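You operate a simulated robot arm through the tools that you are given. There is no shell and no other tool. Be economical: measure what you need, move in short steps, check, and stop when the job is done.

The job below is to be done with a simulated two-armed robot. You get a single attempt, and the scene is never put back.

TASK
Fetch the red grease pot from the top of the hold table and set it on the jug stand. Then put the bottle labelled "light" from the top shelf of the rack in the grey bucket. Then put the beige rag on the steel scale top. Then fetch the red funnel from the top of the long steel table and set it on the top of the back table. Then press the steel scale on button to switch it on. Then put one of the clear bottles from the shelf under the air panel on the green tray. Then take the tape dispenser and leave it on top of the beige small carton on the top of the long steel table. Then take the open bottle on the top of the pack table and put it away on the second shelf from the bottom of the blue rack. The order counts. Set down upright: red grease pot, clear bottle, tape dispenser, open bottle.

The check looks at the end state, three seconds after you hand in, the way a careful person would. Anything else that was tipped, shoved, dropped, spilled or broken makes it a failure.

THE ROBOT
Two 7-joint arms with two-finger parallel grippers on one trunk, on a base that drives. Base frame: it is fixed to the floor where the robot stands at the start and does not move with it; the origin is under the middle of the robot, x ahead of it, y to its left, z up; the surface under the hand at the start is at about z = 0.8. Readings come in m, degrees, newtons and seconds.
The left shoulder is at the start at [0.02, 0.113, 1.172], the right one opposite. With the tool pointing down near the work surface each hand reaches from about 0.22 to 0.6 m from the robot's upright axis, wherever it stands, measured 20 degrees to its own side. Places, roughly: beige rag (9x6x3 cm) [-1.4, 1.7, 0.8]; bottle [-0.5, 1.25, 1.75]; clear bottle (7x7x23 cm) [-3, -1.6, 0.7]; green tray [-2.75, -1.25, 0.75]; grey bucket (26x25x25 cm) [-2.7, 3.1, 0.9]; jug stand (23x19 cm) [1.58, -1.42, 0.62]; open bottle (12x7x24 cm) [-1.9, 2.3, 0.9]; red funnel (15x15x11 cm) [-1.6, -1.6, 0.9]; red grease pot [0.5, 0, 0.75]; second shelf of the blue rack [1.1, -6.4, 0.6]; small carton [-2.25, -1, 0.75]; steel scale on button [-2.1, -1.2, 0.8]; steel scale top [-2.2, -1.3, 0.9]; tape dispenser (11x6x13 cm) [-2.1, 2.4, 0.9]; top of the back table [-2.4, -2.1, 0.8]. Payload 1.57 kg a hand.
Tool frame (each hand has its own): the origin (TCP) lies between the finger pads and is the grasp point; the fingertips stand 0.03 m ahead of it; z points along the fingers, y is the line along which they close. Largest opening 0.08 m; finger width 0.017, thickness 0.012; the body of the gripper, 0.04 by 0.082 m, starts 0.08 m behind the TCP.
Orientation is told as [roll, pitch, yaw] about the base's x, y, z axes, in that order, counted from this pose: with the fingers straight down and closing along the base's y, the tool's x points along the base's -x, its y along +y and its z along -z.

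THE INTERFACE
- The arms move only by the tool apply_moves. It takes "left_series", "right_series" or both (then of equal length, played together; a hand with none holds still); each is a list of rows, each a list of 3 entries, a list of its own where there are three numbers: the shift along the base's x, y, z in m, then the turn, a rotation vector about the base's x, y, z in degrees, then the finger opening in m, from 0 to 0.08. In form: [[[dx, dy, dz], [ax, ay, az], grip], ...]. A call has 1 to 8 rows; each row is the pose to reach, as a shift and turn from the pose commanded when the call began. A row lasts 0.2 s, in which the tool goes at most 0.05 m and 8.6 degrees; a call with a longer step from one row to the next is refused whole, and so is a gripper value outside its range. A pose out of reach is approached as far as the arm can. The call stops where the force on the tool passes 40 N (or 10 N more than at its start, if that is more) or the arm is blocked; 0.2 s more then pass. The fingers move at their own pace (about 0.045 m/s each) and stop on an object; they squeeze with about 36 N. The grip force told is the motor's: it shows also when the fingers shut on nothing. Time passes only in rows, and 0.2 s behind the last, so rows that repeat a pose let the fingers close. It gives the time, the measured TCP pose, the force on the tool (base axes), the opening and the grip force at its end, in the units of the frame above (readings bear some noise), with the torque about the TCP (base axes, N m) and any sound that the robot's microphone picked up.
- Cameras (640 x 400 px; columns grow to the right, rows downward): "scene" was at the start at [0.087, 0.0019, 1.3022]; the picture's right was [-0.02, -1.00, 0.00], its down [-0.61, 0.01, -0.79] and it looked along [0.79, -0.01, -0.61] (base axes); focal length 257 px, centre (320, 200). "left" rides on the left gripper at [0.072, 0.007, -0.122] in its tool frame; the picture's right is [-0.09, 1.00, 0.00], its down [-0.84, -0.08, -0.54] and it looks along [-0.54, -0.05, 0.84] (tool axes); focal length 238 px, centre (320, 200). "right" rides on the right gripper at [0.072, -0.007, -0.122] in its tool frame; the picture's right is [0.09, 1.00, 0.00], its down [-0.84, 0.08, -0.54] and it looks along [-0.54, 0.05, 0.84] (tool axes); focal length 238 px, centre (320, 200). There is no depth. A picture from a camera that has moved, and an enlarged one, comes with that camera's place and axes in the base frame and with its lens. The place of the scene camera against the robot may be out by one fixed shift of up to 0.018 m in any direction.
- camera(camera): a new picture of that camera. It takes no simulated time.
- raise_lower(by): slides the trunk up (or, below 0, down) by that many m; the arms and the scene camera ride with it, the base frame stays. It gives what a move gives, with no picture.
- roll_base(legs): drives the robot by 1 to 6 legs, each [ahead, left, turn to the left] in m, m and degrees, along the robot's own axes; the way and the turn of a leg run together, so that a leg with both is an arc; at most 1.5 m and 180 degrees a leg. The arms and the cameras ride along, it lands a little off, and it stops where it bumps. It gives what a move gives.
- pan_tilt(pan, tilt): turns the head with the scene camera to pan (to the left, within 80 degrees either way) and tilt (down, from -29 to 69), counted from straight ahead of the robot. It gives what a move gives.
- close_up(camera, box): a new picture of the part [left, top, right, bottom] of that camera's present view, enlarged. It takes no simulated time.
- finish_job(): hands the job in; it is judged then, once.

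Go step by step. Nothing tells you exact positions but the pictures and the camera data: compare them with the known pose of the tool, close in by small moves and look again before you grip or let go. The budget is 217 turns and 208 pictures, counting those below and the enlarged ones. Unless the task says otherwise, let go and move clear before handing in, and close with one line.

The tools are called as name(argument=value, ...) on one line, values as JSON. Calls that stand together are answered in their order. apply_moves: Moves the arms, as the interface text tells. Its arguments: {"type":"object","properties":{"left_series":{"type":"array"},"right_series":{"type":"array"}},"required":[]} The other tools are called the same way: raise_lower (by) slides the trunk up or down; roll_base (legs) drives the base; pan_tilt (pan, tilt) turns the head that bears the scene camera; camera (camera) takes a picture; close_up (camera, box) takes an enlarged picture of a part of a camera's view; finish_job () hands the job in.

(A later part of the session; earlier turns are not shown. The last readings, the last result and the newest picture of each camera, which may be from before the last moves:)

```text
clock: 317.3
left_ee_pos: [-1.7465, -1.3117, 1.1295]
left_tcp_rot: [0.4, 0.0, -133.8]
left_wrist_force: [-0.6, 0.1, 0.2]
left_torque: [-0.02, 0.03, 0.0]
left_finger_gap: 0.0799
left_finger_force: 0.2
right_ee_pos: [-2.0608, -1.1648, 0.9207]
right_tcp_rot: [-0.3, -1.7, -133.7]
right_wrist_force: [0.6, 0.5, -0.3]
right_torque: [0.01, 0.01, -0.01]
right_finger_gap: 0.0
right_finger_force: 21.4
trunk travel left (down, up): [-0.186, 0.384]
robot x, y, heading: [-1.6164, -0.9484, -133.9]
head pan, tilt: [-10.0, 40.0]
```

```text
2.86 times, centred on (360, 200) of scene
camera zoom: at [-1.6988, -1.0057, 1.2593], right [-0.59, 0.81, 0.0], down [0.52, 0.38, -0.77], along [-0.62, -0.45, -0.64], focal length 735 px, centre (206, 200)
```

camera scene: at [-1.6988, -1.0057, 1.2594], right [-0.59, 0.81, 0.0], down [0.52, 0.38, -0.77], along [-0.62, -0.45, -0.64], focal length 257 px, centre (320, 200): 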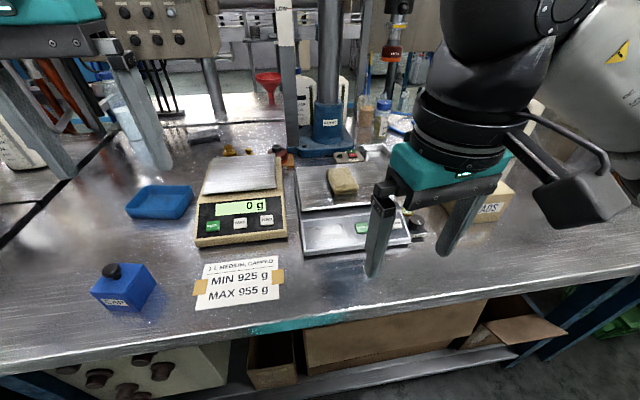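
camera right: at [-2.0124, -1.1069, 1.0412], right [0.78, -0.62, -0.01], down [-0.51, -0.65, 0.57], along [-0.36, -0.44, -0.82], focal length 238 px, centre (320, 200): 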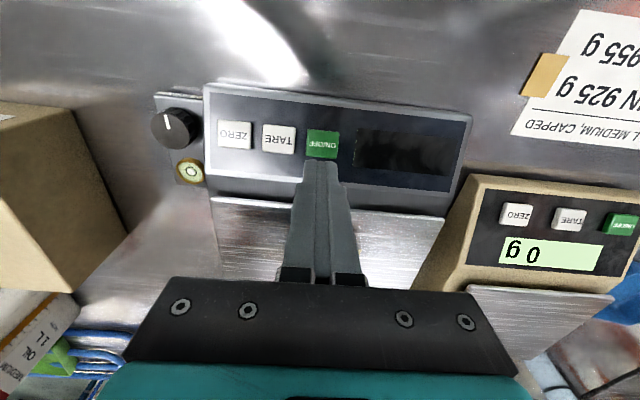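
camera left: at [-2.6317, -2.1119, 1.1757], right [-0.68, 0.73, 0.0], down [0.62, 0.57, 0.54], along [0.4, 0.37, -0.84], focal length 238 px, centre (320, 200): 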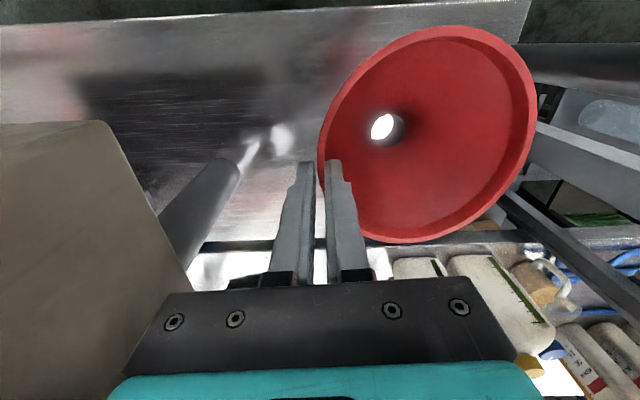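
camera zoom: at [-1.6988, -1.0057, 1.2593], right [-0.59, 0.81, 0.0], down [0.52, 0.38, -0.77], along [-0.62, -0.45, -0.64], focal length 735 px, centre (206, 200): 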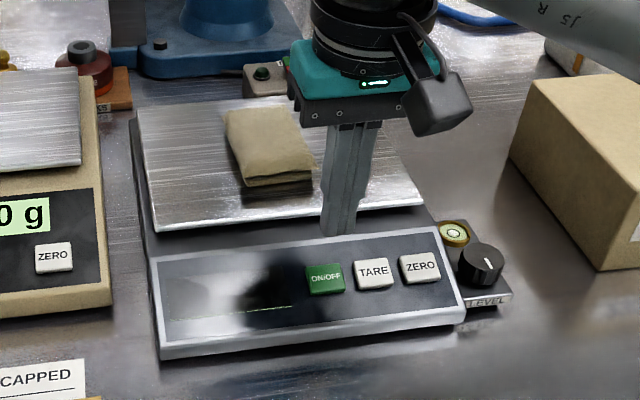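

Fingertips are over the green button. I descend slowly in small steps.

apply_moves(right_series=[[[0, -0.003, -0.008], [0, 0, 0], 0.0], [[0, -0.003, -0.016], [0, 0, 0], 0.0], [[0, -0.003, -0.024], [0, 0, 0], 0.0], [[0, -0.003, -0.03], [0, 0, 0], 0.0], [[0, -0.003, -0.035], [0, 0, 0], 0.0]])

camera(camera="right")

close_up(camera="scene", box=[300, 180, 420, 270])

```text
clock: 318.5
left_ee_pos: [-1.7454, -1.3097, 1.1283]
left_tcp_rot: [0.2, -0.1, -133.8]
left_wrist_force: [-1.0, -0.2, 0.5]
left_torque: [-0.01, -0.02, -0.04]
left_finger_gap: 0.0799
left_finger_force: 0.1
right_ee_pos: [-2.0598, -1.1689, 0.885]
right_tcp_rot: [-0.3, -1.7, -133.7]
right_wrist_force: [0.1, 0.2, 1.0]
right_torque: [-0.01, 0.04, 0.01]
right_finger_gap: 0.0
right_finger_force: 21.7
trunk travel left (down, up): [-0.186, 0.384]
robot x, y, heading: [-1.616, -0.9504, -133.6]
head pan, tilt: [-10.0, 40.0]
```

```text
96 pictures are left
camera right: at [-2.0112, -1.1104, 1.0055], right [0.78, -0.62, -0.01], down [-0.51, -0.65, 0.57], along [-0.36, -0.44, -0.82], focal length 238 px, centre (320, 200)
```

right: 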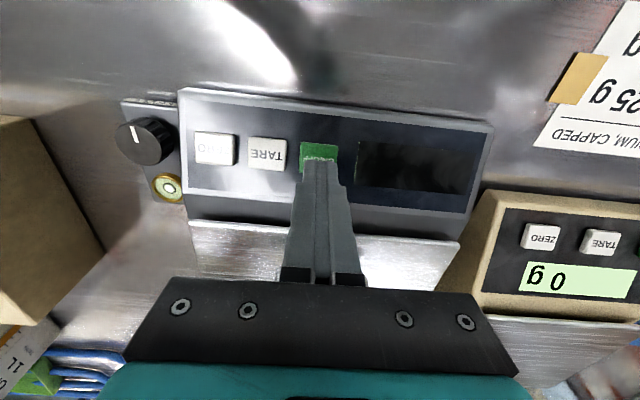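

```text
4.44 times, centred on (360, 225) of scene
camera zoom: at [-1.6988, -1.0057, 1.2593], right [-0.59, 0.81, 0.0], down [0.52, 0.38, -0.77], along [-0.62, -0.45, -0.64], focal length 1144 px, centre (142, 89)
```

zoom: 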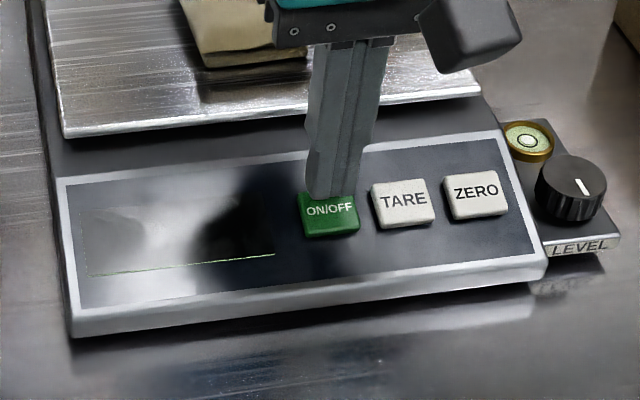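

The tips are just above the button's upper half. I nudge 3 mm towards me and press on.

apply_moves(right_series=[[[0.002, 0.002, -0.003], [0, 0, 0], 0.0], [[0.002, 0.002, -0.006], [0, 0, 0], 0.0], [[0.002, 0.002, -0.009], [0, 0, 0], 0.0], [[0.002, 0.002, -0.012], [0, 0, 0], 0.0]])

close_up(camera="scene", box=[300, 180, 420, 270])

```text
clock: 319.5
left_ee_pos: [-1.7464, -1.3103, 1.1285]
left_tcp_rot: [0.2, 0.1, -133.8]
left_wrist_force: [-0.2, -1.0, 0.2]
left_torque: [0.02, 0.03, 0.03]
left_finger_gap: 0.0801
left_finger_force: 0.0
right_ee_pos: [-2.0574, -1.1676, 0.8728]
right_tcp_rot: [-0.3, -1.9, -133.7]
right_wrist_force: [0.5, -0.2, 1.8]
right_torque: [-0.05, 0.01, -0.01]
right_finger_gap: 0.0
right_finger_force: 21.2
trunk travel left (down, up): [-0.186, 0.384]
robot x, y, heading: [-1.6143, -0.9504, -133.8]
head pan, tilt: [-10.0, 40.0]
```

```text
4.44 times, centred on (360, 225) of scene
camera zoom: at [-1.6987, -1.0056, 1.2594], right [-0.59, 0.81, 0.0], down [0.52, 0.38, -0.77], along [-0.62, -0.45, -0.64], focal length 1144 px, centre (142, 89)
```

zoom: 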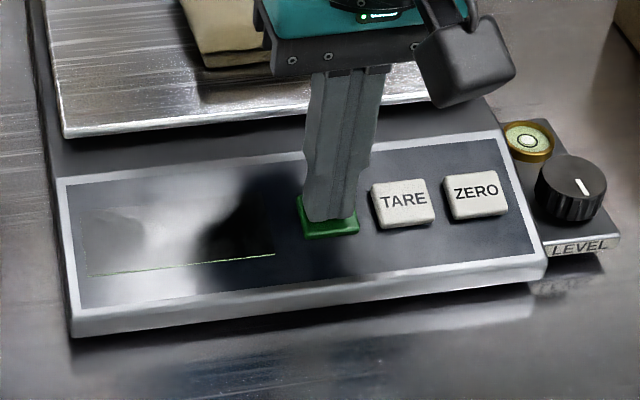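

Contact is light, 1.8 N. I press a little further.

apply_moves(right_series=[[[0, 0, -0.002], [0, 0, 0], 0.0], [[0, 0, -0.004], [0, 0, 0], 0.0], [[0, 0, -0.005], [0, 0, 0], 0.0]])

close_up(camera="scene", box=[300, 180, 420, 270])

```text
clock: 320.3
left_ee_pos: [-1.7456, -1.3094, 1.1299]
left_tcp_rot: [0.1, -0.1, -133.8]
left_wrist_force: [0.3, -0.8, 0.0]
left_torque: [0.0, -0.01, 0.01]
left_finger_gap: 0.0798
left_finger_force: 0.1
right_ee_pos: [-2.0573, -1.1671, 0.8696]
right_tcp_rot: [-0.1, -2.1, -133.7]
right_wrist_force: [0.6, -0.7, 17.4]
right_torque: [-0.11, 0.11, 0.07]
right_finger_gap: 0.0002
right_finger_force: 21.3
trunk travel left (down, up): [-0.186, 0.384]
robot x, y, heading: [-1.6149, -0.9534, -133.5]
head pan, tilt: [-10.0, 40.0]
heard: click
```

```text
4.44 times, centred on (360, 225) of scene
camera zoom: at [-1.6978, -1.0053, 1.2596], right [-0.59, 0.81, 0.0], down [0.52, 0.38, -0.77], along [-0.62, -0.45, -0.64], focal length 1144 px, centre (142, 89)
```

zoom: 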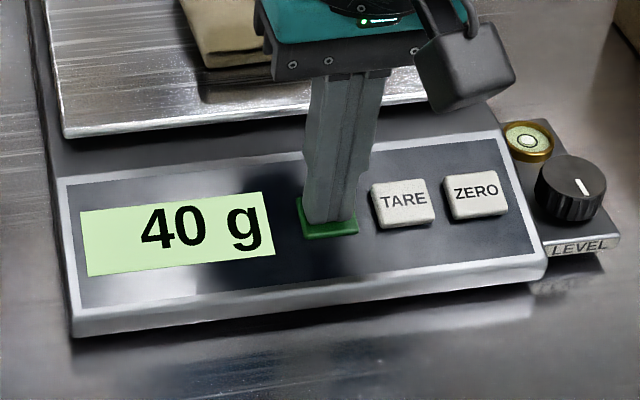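

Click heard and the display reads 40 g, so the scale is on. I lift the finger, retract, and drive round to the back again for the clear bottle.

apply_moves(right_series=[[[0, 0, 0.02], [0, 0, 0], 0.0], [[0, 0, 0.05], [0, 0, 0], 0.0], [[0, 0, 0.09], [0, 0, 0], 0.0], [[0.02, 0.02, 0.12], [0, 0, 0], 0.02], [[0.045, 0.04, 0.15], [0, 0, 0], 0.04], [[0.07, 0.06, 0.17], [0, 0, 0], 0.06], [[0.1, 0.08, 0.18], [0, 0, 0], 0.08], [[0.13, 0.1, 0.18], [0, 0, 0], 0.08]])

close_up(camera="scene", box=[270, 130, 480, 270])

pan_tilt(pan=-30, tilt=15)

camera(camera="scene")

```text
clock: 322.1
left_ee_pos: [-1.7461, -1.3106, 1.1287]
left_tcp_rot: [0.2, -0.1, -133.9]
left_wrist_force: [-0.2, -0.2, 0.5]
left_torque: [-0.03, 0.01, 0.04]
left_finger_gap: 0.08
left_finger_force: 0.1
right_ee_pos: [-1.9278, -1.066, 1.0491]
right_tcp_rot: [-0.3, -1.8, -133.8]
right_wrist_force: [0.3, -0.4, -0.6]
right_torque: [-0.03, -0.02, -0.01]
right_finger_gap: 0.08
right_finger_force: 0.0
trunk travel left (down, up): [-0.186, 0.384]
robot x, y, heading: [-1.6183, -0.9526, -133.6]
head pan, tilt: [-10.0, 40.0]
```

```text
2.86 times, centred on (375, 200) of scene
camera zoom: at [-1.6987, -1.0056, 1.2593], right [-0.59, 0.81, 0.0], down [0.52, 0.38, -0.77], along [-0.62, -0.45, -0.64], focal length 735 px, centre (163, 200)
```

zoom: 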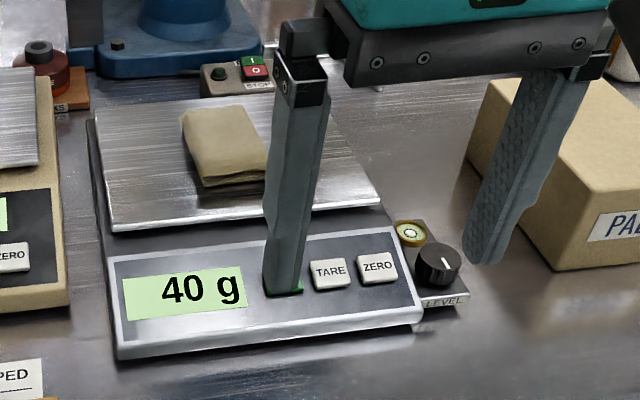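

```text
clock: 323.0
left_ee_pos: [-1.7461, -1.3091, 1.1283]
left_tcp_rot: [0.2, 0.0, -133.8]
left_wrist_force: [-0.3, 0.0, 0.6]
left_torque: [-0.02, 0.02, 0.01]
left_finger_gap: 0.0799
left_finger_force: 0.0
right_ee_pos: [-1.928, -1.0667, 1.0491]
right_tcp_rot: [-0.4, -1.8, -133.8]
right_wrist_force: [0.5, 0.4, 0.7]
right_torque: [-0.01, -0.02, 0.02]
right_finger_gap: 0.0803
right_finger_force: 0.0
trunk travel left (down, up): [-0.186, 0.384]
robot x, y, heading: [-1.6105, -0.954, -133.6]
head pan, tilt: [-30.0, 15.0]
```

```text
91 pictures are left
camera scene: at [-1.72, -0.9816, 1.2988], right [-0.28, 0.96, 0.0], down [0.25, 0.07, -0.97], along [-0.93, -0.27, -0.26], focal length 257 px, centre (320, 200)
```

scene: 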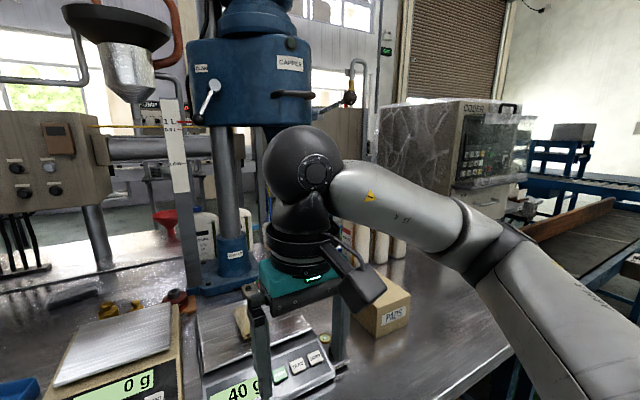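

The reading stays on. I take the same route round to the rear aisle.

roll_base(legs=[[-0.28, 0, 0], [0, 1.1, 0], [0, 1.1, 0], [1.1, 0, 0], [1.1, -0.15, 0], [0, 0, -88]])

pan_tilt(pan=0, tilt=25)

camera(camera="scene")

```text
clock: 349.6
left_ee_pos: [-1.7871, -3.6411, 1.1294]
left_tcp_rot: [0.2, 0.0, 139.3]
left_wrist_force: [0.8, -0.1, 0.1]
left_torque: [-0.03, -0.01, -0.04]
left_finger_gap: 0.0802
left_finger_force: 0.0
right_ee_pos: [-1.5554, -3.4481, 1.0491]
right_tcp_rot: [-0.3, -1.8, 139.3]
right_wrist_force: [-0.1, 0.0, 0.3]
right_torque: [0.0, 0.03, 0.0]
right_finger_gap: 0.0798
right_finger_force: 0.1
trunk travel left (down, up): [-0.186, 0.384]
robot x, y, heading: [-1.4264, -3.7516, 139.5]
head pan, tilt: [-30.0, 15.0]
```

```text
clock: 350.5
left_ee_pos: [-1.788, -3.6427, 1.1298]
left_tcp_rot: [0.2, 0.0, 139.3]
left_wrist_force: [-1.1, 0.1, -0.2]
left_torque: [-0.02, 0.01, -0.02]
left_finger_gap: 0.0796
left_finger_force: 0.2
right_ee_pos: [-1.5546, -3.4475, 1.0485]
right_tcp_rot: [-0.3, -1.9, 139.3]
right_wrist_force: [0.5, -0.5, 0.1]
right_torque: [0.01, 0.04, -0.01]
right_finger_gap: 0.0802
right_finger_force: 0.1
trunk travel left (down, up): [-0.186, 0.384]
robot x, y, heading: [-1.4241, -3.7531, 139.4]
head pan, tilt: [0.0, 25.0]
```

```text
90 pictures are left
camera scene: at [-1.5098, -3.685, 1.2827], right [0.65, 0.76, 0.0], down [0.32, -0.28, -0.91], along [-0.69, 0.59, -0.42], focal length 257 px, centre (320, 200)
```

scene: 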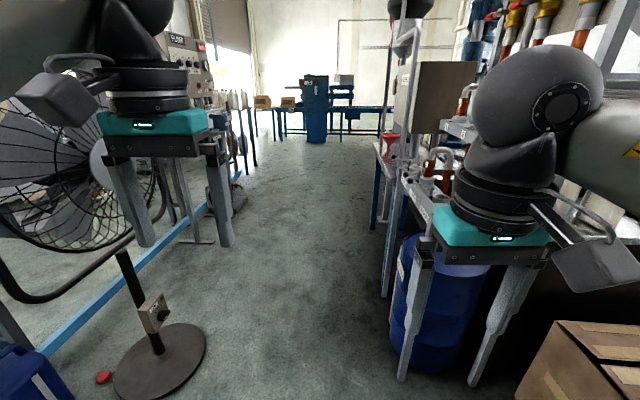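

roll_base(legs=[[0, 0, -1.5], [0.95, 0, 0], [1.1, 0, 0]])

pan_tilt(pan=-40, tilt=35)

camera(camera="scene")

```text
clock: 357.6
left_ee_pos: [-2.6459, -2.8546, 1.1328]
left_tcp_rot: [-0.6, -1.0, 136.3]
left_wrist_force: [-0.5, 0.2, 0.2]
left_torque: [-0.01, -0.04, 0.02]
left_finger_gap: 0.0801
left_finger_force: 0.1
right_ee_pos: [-2.3955, -2.6637, 1.0497]
right_tcp_rot: [-1.1, -1.2, 133.8]
right_wrist_force: [0.1, 0.0, -0.5]
right_torque: [-0.01, 0.03, 0.02]
right_finger_gap: 0.0801
right_finger_force: 0.0
trunk travel left (down, up): [-0.186, 0.384]
robot x, y, heading: [-2.2913, -2.9655, 136.2]
head pan, tilt: [0.0, 25.0]
stopped in leg 3: the robot was blocked; the commanded pose is now the measured one
```

```text
clock: 358.7
left_ee_pos: [-2.6441, -2.855, 1.134]
left_tcp_rot: [-0.5, -1.1, 136.4]
left_wrist_force: [-0.4, -0.7, 0.5]
left_torque: [0.02, -0.04, 0.03]
left_finger_gap: 0.0797
left_finger_force: 0.1
right_ee_pos: [-2.3946, -2.6651, 1.0493]
right_tcp_rot: [-1.3, -1.4, 134.1]
right_wrist_force: [-0.2, -0.8, 0.4]
right_torque: [-0.04, -0.01, -0.01]
right_finger_gap: 0.0799
right_finger_force: 0.1
trunk travel left (down, up): [-0.186, 0.384]
robot x, y, heading: [-2.2909, -2.9629, 136.3]
head pan, tilt: [-40.0, 35.0]
```

```text
89 pictures are left
camera scene: at [-2.3111, -2.8923, 1.2689], right [0.99, 0.11, 0.0], down [0.06, -0.55, -0.83], along [-0.1, 0.83, -0.55], focal length 257 px, centre (320, 200)
```

scene: 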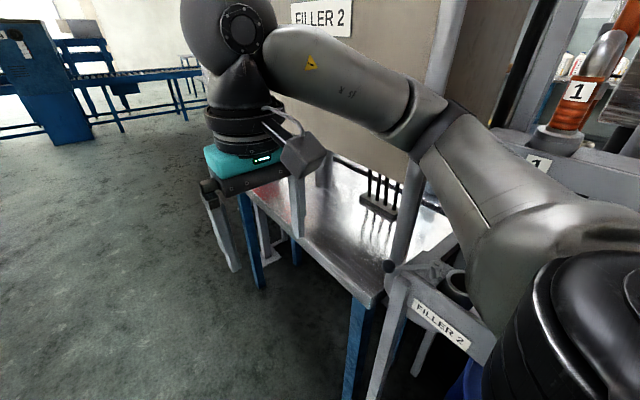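

The right elbow met the pump rack's corner post. I back up slightly, sidestep away, and continue.

roll_base(legs=[[-0.1, 0.02, 1.5], [0, 0.17, 0], [1.0, 0, 0]])

pan_tilt(pan=-45, tilt=35)

camera(camera="scene")

```text
clock: 365.7
left_ee_pos: [-3.4554, -2.3787, 1.1285]
left_tcp_rot: [0.2, 0.0, 137.6]
left_wrist_force: [-0.2, -0.5, -0.3]
left_torque: [-0.01, 0.02, -0.01]
left_finger_gap: 0.08
left_finger_force: 0.1
right_ee_pos: [-3.2104, -2.185, 1.0426]
right_tcp_rot: [-0.4, -0.2, 135.9]
right_wrist_force: [-0.7, -0.6, 0.7]
right_torque: [-0.01, -0.01, -0.03]
right_finger_gap: 0.0798
right_finger_force: 0.1
trunk travel left (down, up): [-0.186, 0.384]
robot x, y, heading: [-3.0929, -2.5005, 138.0]
head pan, tilt: [-40.0, 35.0]
```

```text
clock: 366.4
left_ee_pos: [-3.4545, -2.3796, 1.1292]
left_tcp_rot: [0.2, -0.1, 137.8]
left_wrist_force: [0.8, 0.2, -0.2]
left_torque: [0.02, 0.02, -0.01]
left_finger_gap: 0.0802
left_finger_force: 0.0
right_ee_pos: [-3.2102, -2.1849, 1.0417]
right_tcp_rot: [-0.4, -0.1, 135.8]
right_wrist_force: [-0.4, -0.2, -0.3]
right_torque: [-0.03, -0.04, -0.01]
right_finger_gap: 0.0801
right_finger_force: 0.1
trunk travel left (down, up): [-0.186, 0.384]
robot x, y, heading: [-3.0878, -2.505, 137.9]
head pan, tilt: [-45.0, 35.0]
```

```text
88 pictures are left
camera scene: at [-3.1136, -2.4033, 1.2669], right [1.0, 0.05, 0.0], down [0.03, -0.57, -0.82], along [-0.04, 0.82, -0.57], focal length 257 px, centre (320, 200)
```

scene: 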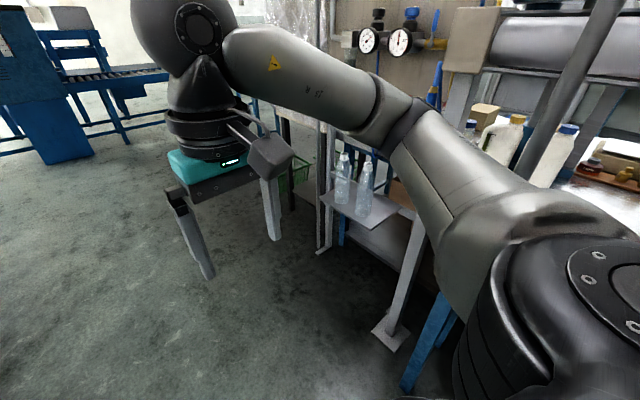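

The clear bottles stand on a low shelf at about z 0.55, near (-2.97, -1.49). I move along the aisle and turn to face them.

roll_base(legs=[[0.55, 0, 0], [0, 0, -90]])

pan_tilt(pan=0, tilt=30)

camera(camera="scene")

```text
clock: 373.4
left_ee_pos: [-3.3815, -1.7689, 1.1292]
left_tcp_rot: [0.2, -0.1, 48.2]
left_wrist_force: [-0.2, 0.2, 0.6]
left_torque: [0.01, 0.0, 0.01]
left_finger_gap: 0.0798
left_finger_force: 0.1
right_ee_pos: [-3.1846, -2.0132, 1.0419]
right_tcp_rot: [-0.5, -0.1, 46.3]
right_wrist_force: [-0.3, 0.6, 0.0]
right_torque: [0.0, 0.01, -0.01]
right_finger_gap: 0.08
right_finger_force: 0.1
trunk travel left (down, up): [-0.186, 0.384]
robot x, y, heading: [-3.5001, -2.1315, 48.4]
head pan, tilt: [-45.0, 35.0]
```

```text
clock: 374.5
left_ee_pos: [-3.3811, -1.7694, 1.1288]
left_tcp_rot: [0.2, 0.0, 48.2]
left_wrist_force: [0.2, 0.0, -0.5]
left_torque: [-0.01, -0.02, 0.01]
left_finger_gap: 0.0799
left_finger_force: 0.0
right_ee_pos: [-3.1843, -2.0116, 1.0416]
right_tcp_rot: [-0.4, 0.0, 46.3]
right_wrist_force: [-0.5, -0.8, 0.5]
right_torque: [-0.02, 0.01, -0.02]
right_finger_gap: 0.0801
right_finger_force: 0.1
trunk travel left (down, up): [-0.186, 0.384]
robot x, y, heading: [-3.4985, -2.1332, 48.3]
head pan, tilt: [0.0, 30.0]
```

```text
87 pictures are left
camera scene: at [-3.4434, -2.0549, 1.2747], right [0.75, -0.67, 0.0], down [-0.33, -0.37, -0.87], along [0.58, 0.65, -0.5], focal length 257 px, centre (320, 200)
```

scene: 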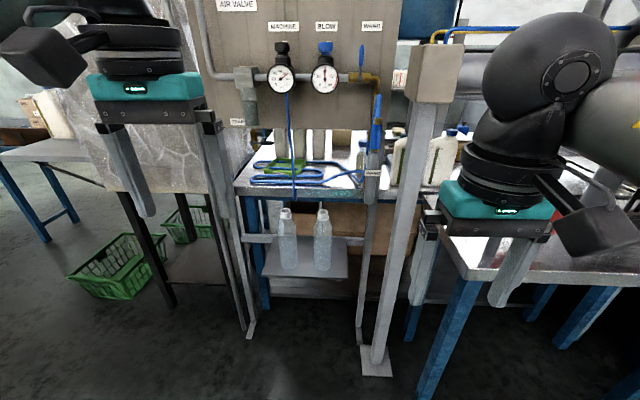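

The bottles sit on a shelf below the air panel, and the green tray lies on the long table's rear part, beyond a gap under the panel. I'll enlarge this to measure.

close_up(camera="scene", box=[220, 100, 420, 290])

close_up(camera="scene", box=[235, 120, 385, 210])

```text
2.11 times, centred on (320, 195) of scene
camera zoom: at [-3.4434, -2.0549, 1.2747], right [0.75, -0.67, 0.0], down [-0.33, -0.37, -0.87], along [0.58, 0.65, -0.5], focal length 542 px, centre (320, 210)
```

zoom: 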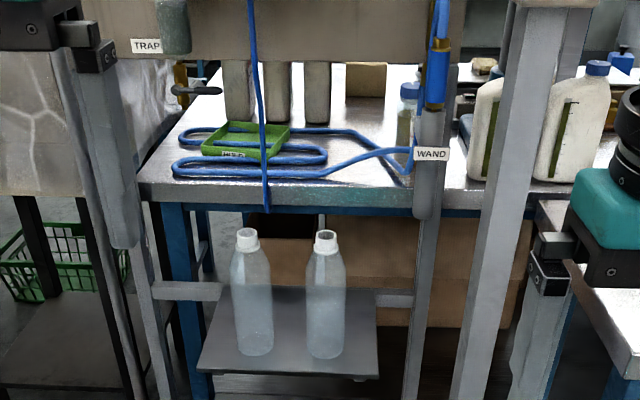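

```text
4.27 times, centred on (310, 165) of scene
camera zoom: at [-3.4434, -2.0549, 1.2747], right [0.75, -0.67, 0.0], down [-0.33, -0.37, -0.87], along [0.58, 0.65, -0.5], focal length 1098 px, centre (363, 349)
```

zoom: 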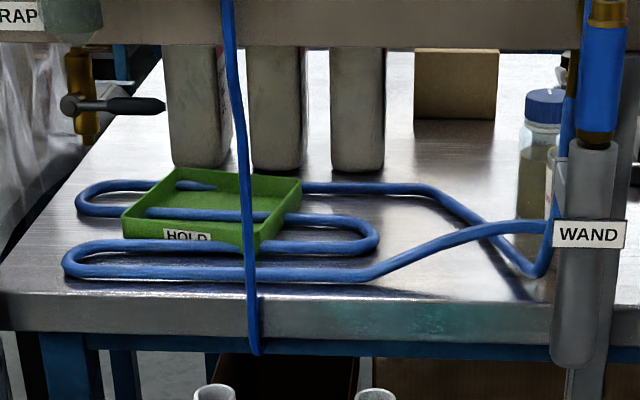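

I measure: panel lower edge z ≈ 1.07, table rear edge 13 cm behind it, and the tray beyond. The plan is a low, nearly horizontal grasp of the right bottle, in under the panel, up, and onto the tray, pointing 28° left to clear the hanging hose. I set up the robot and hand for that.

roll_base(legs=[[0, 0, 27.2], [0, -0.28, 0]])

raise_lower(by=-0.18)

apply_moves(right_series=[[[-0.006, 0.015, -0.02], [7.86, -2.04, 0], 0.08], [[-0.012, 0.03, -0.045], [15.7, -4.07, 0], 0.08], [[-0.018, 0.045, -0.07], [23.6, -6.1, 0], 0.08], [[-0.024, 0.06, -0.1], [31.45, -8.15, 0], 0.08], [[-0.03, 0.075, -0.13], [39.3, -10.2, 0], 0.08], [[-0.036, 0.09, -0.16], [47.2, -12.2, 0], 0.08], [[-0.042, 0.103, -0.19], [55, -14.3, 0], 0.08], [[-0.048, 0.116, -0.22], [62.9, -16.3, 0], 0.08]])

pan_tilt(pan=-10, tilt=30)

camera(camera="scene")

camera(camera="right")

```text
clock: 377.8
left_ee_pos: [-3.2937, -1.8239, 1.1288]
left_tcp_rot: [0.1, 0.1, 75.1]
left_wrist_force: [0.6, 0.0, 0.3]
left_torque: [0.0, 0.02, -0.05]
left_finger_gap: 0.08
left_finger_force: 0.1
right_ee_pos: [-3.0099, -1.9526, 1.0417]
right_tcp_rot: [-0.4, -0.1, 73.1]
right_wrist_force: [0.0, 0.0, -0.1]
right_torque: [0.03, 0.0, 0.02]
right_finger_gap: 0.0803
right_finger_force: 0.0
trunk travel left (down, up): [-0.186, 0.384]
robot x, y, heading: [-3.2411, -2.1991, 75.3]
head pan, tilt: [0.0, 30.0]
```

```text
clock: 379.8
left_ee_pos: [-3.2952, -1.8253, 0.948]
left_tcp_rot: [0.2, 0.0, 75.1]
left_wrist_force: [-0.4, -0.2, -0.8]
left_torque: [0.0, 0.04, -0.01]
left_finger_gap: 0.0798
left_finger_force: 0.0
right_ee_pos: [-3.0107, -1.9535, 0.8615]
right_tcp_rot: [-0.4, -0.1, 73.2]
right_wrist_force: [0.1, -0.2, 0.4]
right_torque: [0.01, 0.01, 0.0]
right_finger_gap: 0.0798
right_finger_force: 0.1
trunk travel left (down, up): [-0.006, 0.564]
robot x, y, heading: [-3.2419, -2.2052, 75.1]
head pan, tilt: [0.0, 30.0]
```

```text
clock: 381.6
left_ee_pos: [-3.2958, -1.8253, 0.9484]
left_tcp_rot: [0.2, 0.0, 75.2]
left_wrist_force: [0.3, 0.6, 0.7]
left_torque: [0.02, 0.03, -0.02]
left_finger_gap: 0.0797
left_finger_force: 0.1
right_ee_pos: [-3.0917, -1.8275, 0.6655]
right_tcp_rot: [4.1, -64.9, 69.7]
right_wrist_force: [1.4, 0.0, -0.3]
right_torque: [0.02, 0.01, -0.01]
right_finger_gap: 0.0801
right_finger_force: 0.2
right hand out of reach, approached as far as the arm can: row 7, 8
trunk travel left (down, up): [-0.006, 0.564]
robot x, y, heading: [-3.2395, -2.2053, 75.0]
head pan, tilt: [0.0, 30.0]
```

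```text
clock: 382.3
left_ee_pos: [-3.2957, -1.826, 0.9494]
left_tcp_rot: [0.2, 0.0, 75.1]
left_wrist_force: [0.1, 0.7, 0.7]
left_torque: [-0.02, 0.01, -0.01]
left_finger_gap: 0.08
left_finger_force: 0.0
right_ee_pos: [-3.0939, -1.828, 0.6661]
right_tcp_rot: [4.2, -64.6, 69.8]
right_wrist_force: [1.0, 0.7, 0.1]
right_torque: [-0.01, 0.0, 0.01]
right_finger_gap: 0.0801
right_finger_force: 0.0
trunk travel left (down, up): [-0.006, 0.564]
robot x, y, heading: [-3.2356, -2.2019, 75.3]
head pan, tilt: [-10.0, 30.0]
```

```text
84 pictures are left
camera scene: at [-3.2066, -2.1081, 1.0947], right [0.91, -0.42, 0.0], down [-0.21, -0.45, -0.87], along [0.36, 0.79, -0.5], focal length 257 px, centre (320, 200)
```

scene: 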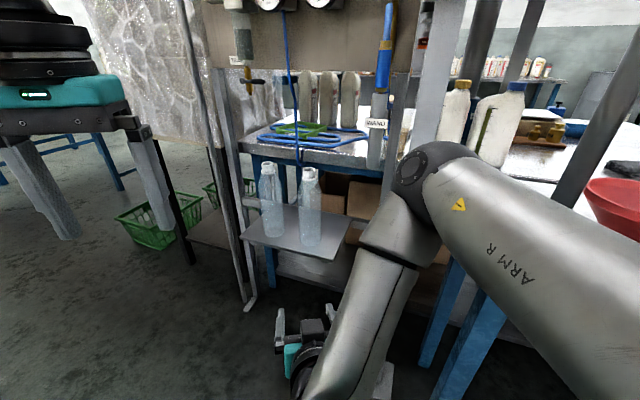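

```text
83 pictures are left
camera right: at [-3.1266, -1.9656, 0.6534], right [-0.97, 0.24, -0.05], down [-0.08, -0.11, 0.99], along [0.24, 0.96, 0.13], focal length 238 px, centre (320, 200)
```

right: 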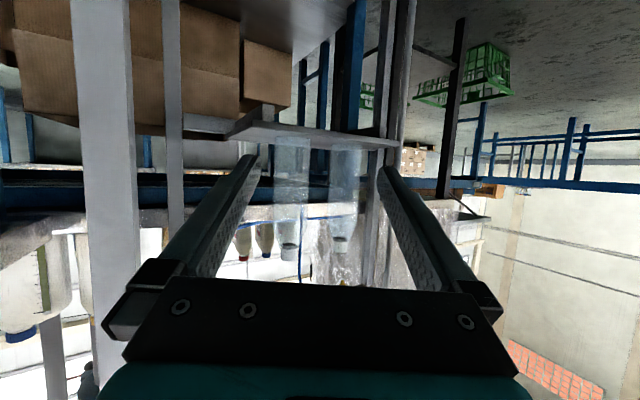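

Shelf is at z ≈ 0.61 and the right bottle at about (-2.985, -1.563); panel edge at 1.05. I drive 0.12 m ahead and bring the hand in line with the bottle.

roll_base(legs=[[0.12, 0, 0]])

apply_moves(right_series=[[[0.02, 0.02, 0.005], [0, 0, 0], 0.08], [[0.04, 0.045, 0.01], [0, 0, 0], 0.08], [[0.044, 0.075, 0.02], [0, 0, 0], 0.08]])

camera(camera="right")

camera(camera="scene")

```text
clock: 383.5
left_ee_pos: [-3.2664, -1.7121, 0.949]
left_tcp_rot: [0.2, 0.0, 75.1]
left_wrist_force: [-0.2, -0.9, -1.0]
left_torque: [-0.01, -0.04, 0.02]
left_finger_gap: 0.0802
left_finger_force: 0.0
right_ee_pos: [-3.0633, -1.7141, 0.6647]
right_tcp_rot: [3.8, -64.7, 70.2]
right_wrist_force: [0.4, -0.8, 0.1]
right_torque: [0.0, 0.03, 0.01]
right_finger_gap: 0.0801
right_finger_force: 0.1
trunk travel left (down, up): [-0.006, 0.564]
robot x, y, heading: [-3.209, -2.0869, 75.3]
head pan, tilt: [-10.0, 30.0]
```

```text
clock: 384.3
left_ee_pos: [-3.2654, -1.7111, 0.9496]
left_tcp_rot: [0.2, 0.0, 75.1]
left_wrist_force: [-0.3, 0.6, -0.3]
left_torque: [0.01, -0.02, 0.0]
left_finger_gap: 0.0799
left_finger_force: 0.0
right_ee_pos: [-3.026, -1.6348, 0.6898]
right_tcp_rot: [3.4, -64.5, 70.3]
right_wrist_force: [-0.8, 0.6, 0.3]
right_torque: [-0.03, -0.01, 0.03]
right_finger_gap: 0.0798
right_finger_force: 0.0
right hand out of reach, approached as far as the arm can: row 1, 2, 3
trunk travel left (down, up): [-0.006, 0.564]
robot x, y, heading: [-3.207, -2.0905, 75.5]
head pan, tilt: [-10.0, 30.0]
```

```text
82 pictures are left
camera right: at [-3.0593, -1.7719, 0.6785], right [-0.97, 0.25, -0.06], down [-0.09, -0.11, 0.99], along [0.24, 0.96, 0.13], focal length 238 px, centre (320, 200)
```

right: 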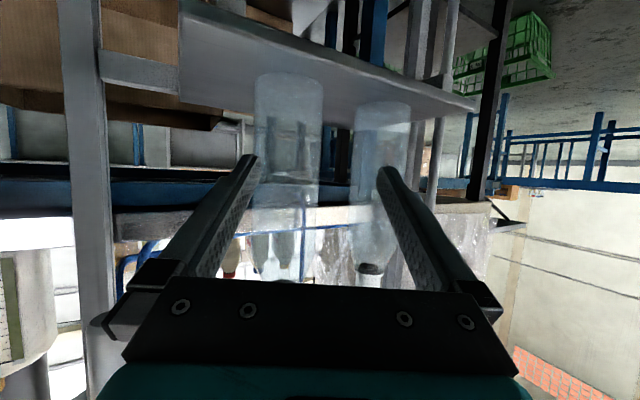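

```text
81 pictures are left
camera scene: at [-3.1768, -1.9945, 1.0947], right [0.91, -0.42, 0.0], down [-0.21, -0.45, -0.87], along [0.36, 0.79, -0.5], focal length 257 px, centre (320, 200)
```

scene: 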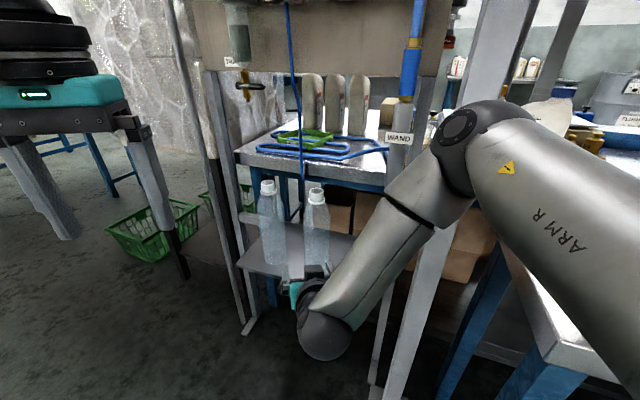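

The right bottle is 3 cm to the hand's right and about 11 cm ahead. I shift sideways, then advance around it.

apply_moves(right_series=[[[0.015, -0.004, -0.005], [0, 0, 0], 0.08], [[0.03, -0.008, -0.01], [0, 0, 0], 0.08], [[0.036, 0.012, -0.01], [0, 0, 0], 0.08], [[0.042, 0.032, -0.01], [0, 0, 0], 0.08]])

camera(camera="right")

```text
clock: 385.3
left_ee_pos: [-3.2656, -1.7114, 0.9498]
left_tcp_rot: [0.2, -0.1, 75.2]
left_wrist_force: [-0.4, -0.1, 0.4]
left_torque: [-0.01, 0.01, 0.0]
left_finger_gap: 0.0798
left_finger_force: 0.1
right_ee_pos: [-3.0035, -1.5963, 0.6936]
right_tcp_rot: [3.1, -64.1, 70.4]
right_wrist_force: [-0.1, -0.2, 0.8]
right_torque: [-0.02, 0.02, 0.03]
right_finger_gap: 0.0799
right_finger_force: 0.0
right hand out of reach, approached as far as the arm can: row 1, 2, 3, 4
trunk travel left (down, up): [-0.006, 0.564]
robot x, y, heading: [-3.2043, -2.0884, 75.5]
head pan, tilt: [-10.0, 30.0]
```

```text
80 pictures are left
camera right: at [-3.0375, -1.733, 0.683], right [-0.97, 0.25, -0.06], down [-0.09, -0.1, 0.99], along [0.24, 0.96, 0.12], focal length 238 px, centre (320, 200)
```

right: 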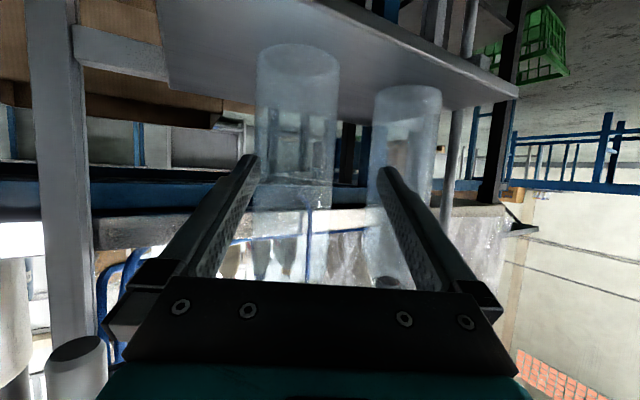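

The arm is limited sideways, so I use the base for the last 2 cm to the right and check.

roll_base(legs=[[0, -0.02, 0]])

apply_moves(right_series=[[[0.006, 0.02, 0], [0, 0, 0], 0.08], [[0.01, 0.04, 0], [0, 0, 0], 0.08]])

camera(camera="right")

camera(camera="scene")

```text
clock: 386.1
left_ee_pos: [-3.2475, -1.7185, 0.9489]
left_tcp_rot: [0.2, -0.1, 75.2]
left_wrist_force: [1.3, 0.5, 0.0]
left_torque: [0.01, -0.01, 0.01]
left_finger_gap: 0.0802
left_finger_force: 0.0
right_ee_pos: [-2.9845, -1.6004, 0.6941]
right_tcp_rot: [3.0, -64.2, 70.4]
right_wrist_force: [1.0, 0.2, -0.2]
right_torque: [0.0, -0.01, 0.0]
right_finger_gap: 0.0799
right_finger_force: 0.0
trunk travel left (down, up): [-0.006, 0.564]
robot x, y, heading: [-3.1882, -2.096, 75.1]
head pan, tilt: [-10.0, 30.0]
```

```text
clock: 386.7
left_ee_pos: [-3.2469, -1.7172, 0.9496]
left_tcp_rot: [0.2, 0.0, 75.2]
left_wrist_force: [-0.8, 0.1, -0.3]
left_torque: [-0.03, -0.02, 0.01]
left_finger_gap: 0.0798
left_finger_force: 0.0
right_ee_pos: [-2.9745, -1.5617, 0.6935]
right_tcp_rot: [3.0, -64.2, 70.3]
right_wrist_force: [0.9, -0.8, -0.8]
right_torque: [0.0, 0.01, -0.04]
right_finger_gap: 0.0801
right_finger_force: 0.0
trunk travel left (down, up): [-0.006, 0.564]
robot x, y, heading: [-3.1866, -2.0948, 75.1]
head pan, tilt: [-10.0, 30.0]
```

```text
79 pictures are left
camera right: at [-3.0081, -1.6988, 0.6831], right [-0.97, 0.25, -0.06], down [-0.09, -0.1, 0.99], along [0.24, 0.96, 0.12], focal length 238 px, centre (320, 200)
```

right: 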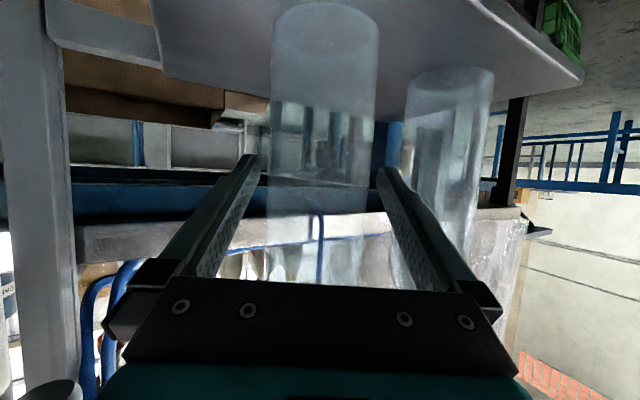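

```text
78 pictures are left
camera scene: at [-3.1577, -1.9995, 1.0947], right [0.91, -0.42, 0.0], down [-0.21, -0.45, -0.87], along [0.36, 0.79, -0.5], focal length 257 px, centre (320, 200)
```

scene: 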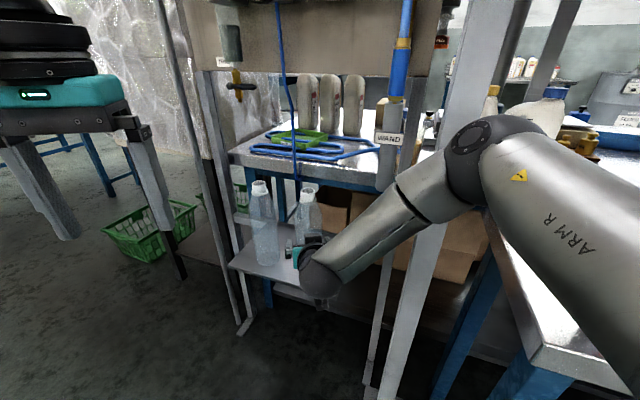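

The bottle is nicely between the fingers. I go 2 cm deeper and 3 cm lower, then close.

apply_moves(right_series=[[[0.002, 0.008, -0.015], [0, 0, 0], 0.08], [[0.005, 0.019, -0.03], [0, 0, 0], 0.08], [[0.005, 0.019, -0.03], [0, 0, 0], 0.06], [[0.005, 0.019, -0.03], [0, 0, 0], 0.05], [[0.005, 0.019, -0.03], [0, 0, 0], 0.04], [[0.005, 0.019, -0.03], [0, 0, 0], 0.04]])

camera(camera="right")

```text
clock: 388.1
left_ee_pos: [-3.2466, -1.7175, 0.9495]
left_tcp_rot: [0.1, 0.0, 75.2]
left_wrist_force: [-0.5, -0.1, -0.9]
left_torque: [0.0, 0.02, -0.03]
left_finger_gap: 0.0798
left_finger_force: 0.0
right_ee_pos: [-2.9686, -1.5406, 0.6647]
right_tcp_rot: [2.8, -64.0, 70.4]
right_wrist_force: [-0.5, -0.5, 1.4]
right_torque: [-0.02, -0.02, -0.02]
right_finger_gap: 0.0627
right_finger_force: 36.4
trunk travel left (down, up): [-0.006, 0.564]
robot x, y, heading: [-3.1889, -2.0946, 75.3]
head pan, tilt: [-10.0, 30.0]
```

```text
77 pictures are left
camera right: at [-3.0044, -1.6791, 0.654], right [-0.96, 0.26, -0.06], down [-0.09, -0.1, 0.99], along [0.25, 0.96, 0.12], focal length 238 px, centre (320, 200)
```

right: 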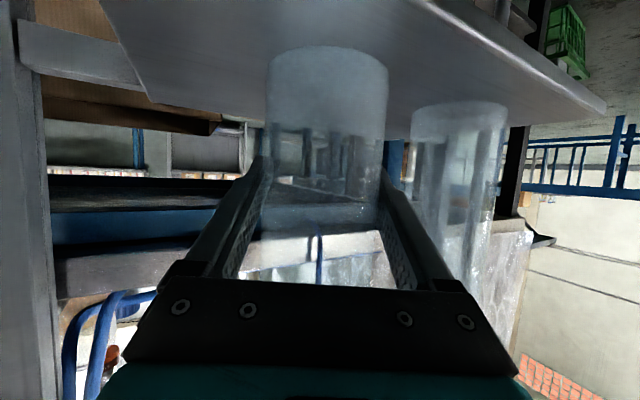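

Bottle gripped at 6.3 cm. I lift it slowly, keeping its top below the panel edge, then check.

apply_moves(right_series=[[[0, 0, 0.008], [0, 0, 0], 0.04], [[0, 0, 0.02], [0, 0, 0], 0.04], [[0, 0, 0.045], [0, 0, 0], 0.04], [[0, 0, 0.07], [0, 0, 0], 0.04], [[0, 0, 0.1], [0, 0, 0], 0.04], [[0, 0, 0.13], [0, 0, 0], 0.04], [[0, 0, 0.155], [0, 0, 0], 0.04], [[0, 0, 0.175], [0, 0, 0], 0.04]])

camera(camera="scene")

camera(camera="right")

```text
clock: 389.9
left_ee_pos: [-3.2466, -1.7168, 0.9489]
left_tcp_rot: [0.1, 0.1, 75.2]
left_wrist_force: [0.3, -0.5, -0.6]
left_torque: [-0.02, -0.04, -0.01]
left_finger_gap: 0.0798
left_finger_force: 0.1
right_ee_pos: [-2.9699, -1.5422, 0.8392]
right_tcp_rot: [3.0, -64.2, 70.5]
right_wrist_force: [-1.0, -0.1, -0.4]
right_torque: [-0.03, -0.03, 0.01]
right_finger_gap: 0.063
right_finger_force: 36.4
trunk travel left (down, up): [-0.006, 0.564]
robot x, y, heading: [-3.1891, -2.0956, 75.4]
head pan, tilt: [-10.0, 30.0]
```

```text
76 pictures are left
camera scene: at [-3.1577, -1.9996, 1.0947], right [0.91, -0.42, 0.0], down [-0.21, -0.45, -0.87], along [0.36, 0.79, -0.5], focal length 257 px, centre (320, 200)
```

scene: 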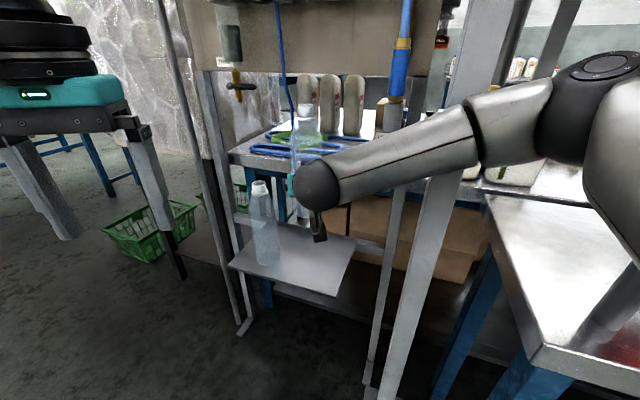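

```text
75 pictures are left
camera right: at [-3.0029, -1.6797, 0.8288], right [-0.97, 0.25, -0.06], down [-0.09, -0.1, 0.99], along [0.24, 0.96, 0.12], focal length 238 px, centre (320, 200)
```

right: 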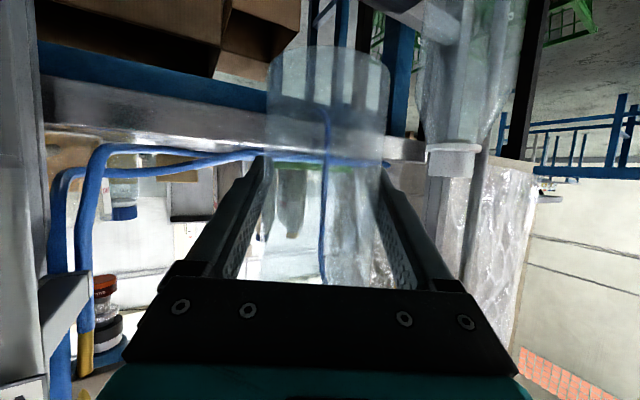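

A blue hose hangs straight ahead on this line, and the opening left of it leads directly to the tray. I back out and re-align in front of that left opening, facing it squarely.

roll_base(legs=[[-0.25, 0, 0], [0, 0.6, 0], [0, 0, -27.9]])

apply_moves(left_series=[[[-0.02, -0.022, 0.02], [0, 0, 0], 0.08], [[-0.04, -0.044, 0.04], [0, 0, 0], 0.08], [[-0.06, -0.066, 0.06], [0, 0, 0], 0.08], [[-0.075, -0.08, 0.08], [0, 0, 0], 0.08]])

pan_tilt(pan=0, tilt=25)

camera(camera="scene")

```text
clock: 396.1
left_ee_pos: [-3.7105, -1.8246, 0.9492]
left_tcp_rot: [0.3, 0.0, 48.3]
left_wrist_force: [0.6, 0.4, 0.1]
left_torque: [0.02, -0.01, 0.03]
left_finger_gap: 0.0798
left_finger_force: 0.0
right_ee_pos: [-3.3823, -1.7952, 0.8392]
right_tcp_rot: [3.1, -64.1, 43.4]
right_wrist_force: [-0.7, -0.2, 0.1]
right_torque: [0.01, 0.01, 0.01]
right_finger_gap: 0.0628
right_finger_force: 36.2
trunk travel left (down, up): [-0.006, 0.564]
robot x, y, heading: [-3.8275, -2.1847, 48.5]
head pan, tilt: [-10.0, 30.0]
```

```text
clock: 397.1
left_ee_pos: [-3.7829, -1.9057, 1.0307]
left_tcp_rot: [0.2, 0.0, 48.2]
left_wrist_force: [0.5, 0.3, 0.5]
left_torque: [0.01, 0.01, -0.01]
left_finger_gap: 0.0803
left_finger_force: 0.0
right_ee_pos: [-3.3823, -1.7943, 0.8383]
right_tcp_rot: [3.1, -64.3, 43.4]
right_wrist_force: [1.4, -0.1, -0.6]
right_torque: [-0.01, 0.01, 0.01]
right_finger_gap: 0.0629
right_finger_force: 36.3
trunk travel left (down, up): [-0.006, 0.564]
robot x, y, heading: [-3.8296, -2.1837, 48.5]
head pan, tilt: [-10.0, 30.0]
```

```text
clock: 397.8
left_ee_pos: [-3.7837, -1.9049, 1.0304]
left_tcp_rot: [0.3, 0.0, 48.3]
left_wrist_force: [-0.4, 0.5, 0.9]
left_torque: [-0.01, -0.01, -0.03]
left_finger_gap: 0.0798
left_finger_force: 0.2
right_ee_pos: [-3.3819, -1.7937, 0.8385]
right_tcp_rot: [3.0, -64.2, 43.3]
right_wrist_force: [-0.6, -0.2, -0.1]
right_torque: [0.01, -0.03, -0.02]
right_finger_gap: 0.0627
right_finger_force: 35.9
trunk travel left (down, up): [-0.006, 0.564]
robot x, y, heading: [-3.8265, -2.1842, 48.2]
head pan, tilt: [0.0, 25.0]
```

```text
74 pictures are left
camera scene: at [-3.7706, -2.1077, 1.1026], right [0.75, -0.66, 0.0], down [-0.28, -0.32, -0.91], along [0.6, 0.68, -0.42], focal length 257 px, centre (320, 200)
```

scene: 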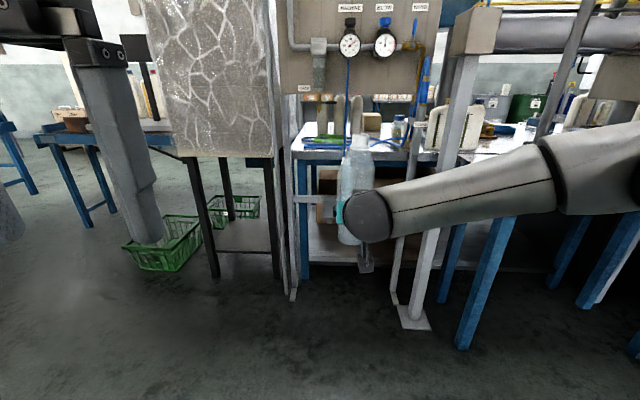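

The left opening lies straight ahead once I shift 12 cm left. I do that, advance to just before the panel, and check.

roll_base(legs=[[0, 0.125, 0], [0.33, 0, 0]])

camera(camera="right")

camera(camera="scene")

```text
clock: 400.8
left_ee_pos: [-3.6577, -1.5709, 1.0295]
left_tcp_rot: [0.2, 0.0, 48.4]
left_wrist_force: [-0.1, 0.6, 0.2]
left_torque: [0.01, 0.0, 0.02]
left_finger_gap: 0.0798
left_finger_force: 0.1
right_ee_pos: [-3.2564, -1.4612, 0.8392]
right_tcp_rot: [3.0, -64.2, 43.5]
right_wrist_force: [0.2, 0.2, -1.2]
right_torque: [-0.01, -0.03, 0.02]
right_finger_gap: 0.0629
right_finger_force: 35.4
trunk travel left (down, up): [-0.006, 0.564]
robot x, y, heading: [-3.7045, -1.8594, 48.7]
head pan, tilt: [0.0, 25.0]
```

```text
73 pictures are left
camera right: at [-3.3492, -1.5678, 0.8284], right [-0.75, 0.66, -0.06], down [-0.13, -0.05, 0.99], along [0.65, 0.75, 0.12], focal length 238 px, centre (320, 200)
```

right: 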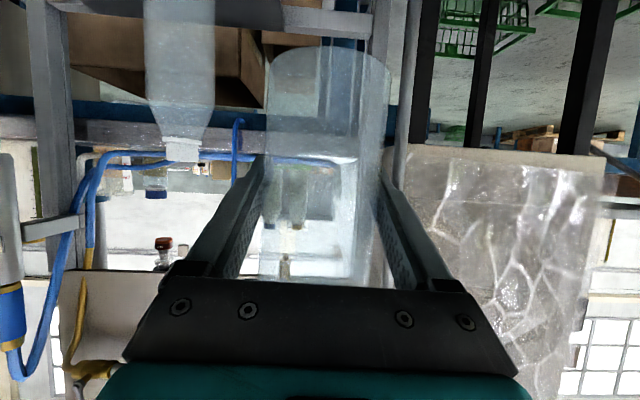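

```text
72 pictures are left
camera scene: at [-3.6441, -1.775, 1.1026], right [0.75, -0.66, 0.0], down [-0.28, -0.32, -0.91], along [0.6, 0.68, -0.42], focal length 257 px, centre (320, 200)
```

scene: 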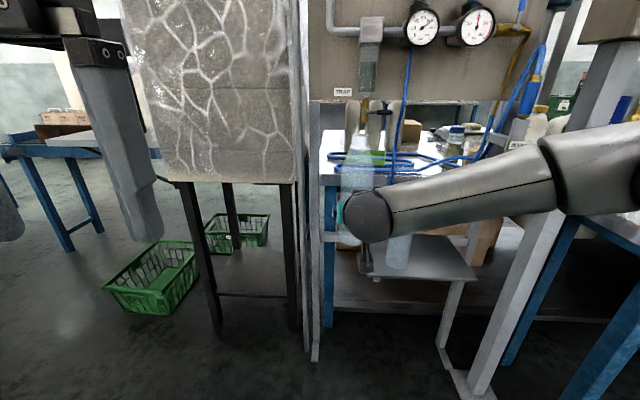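

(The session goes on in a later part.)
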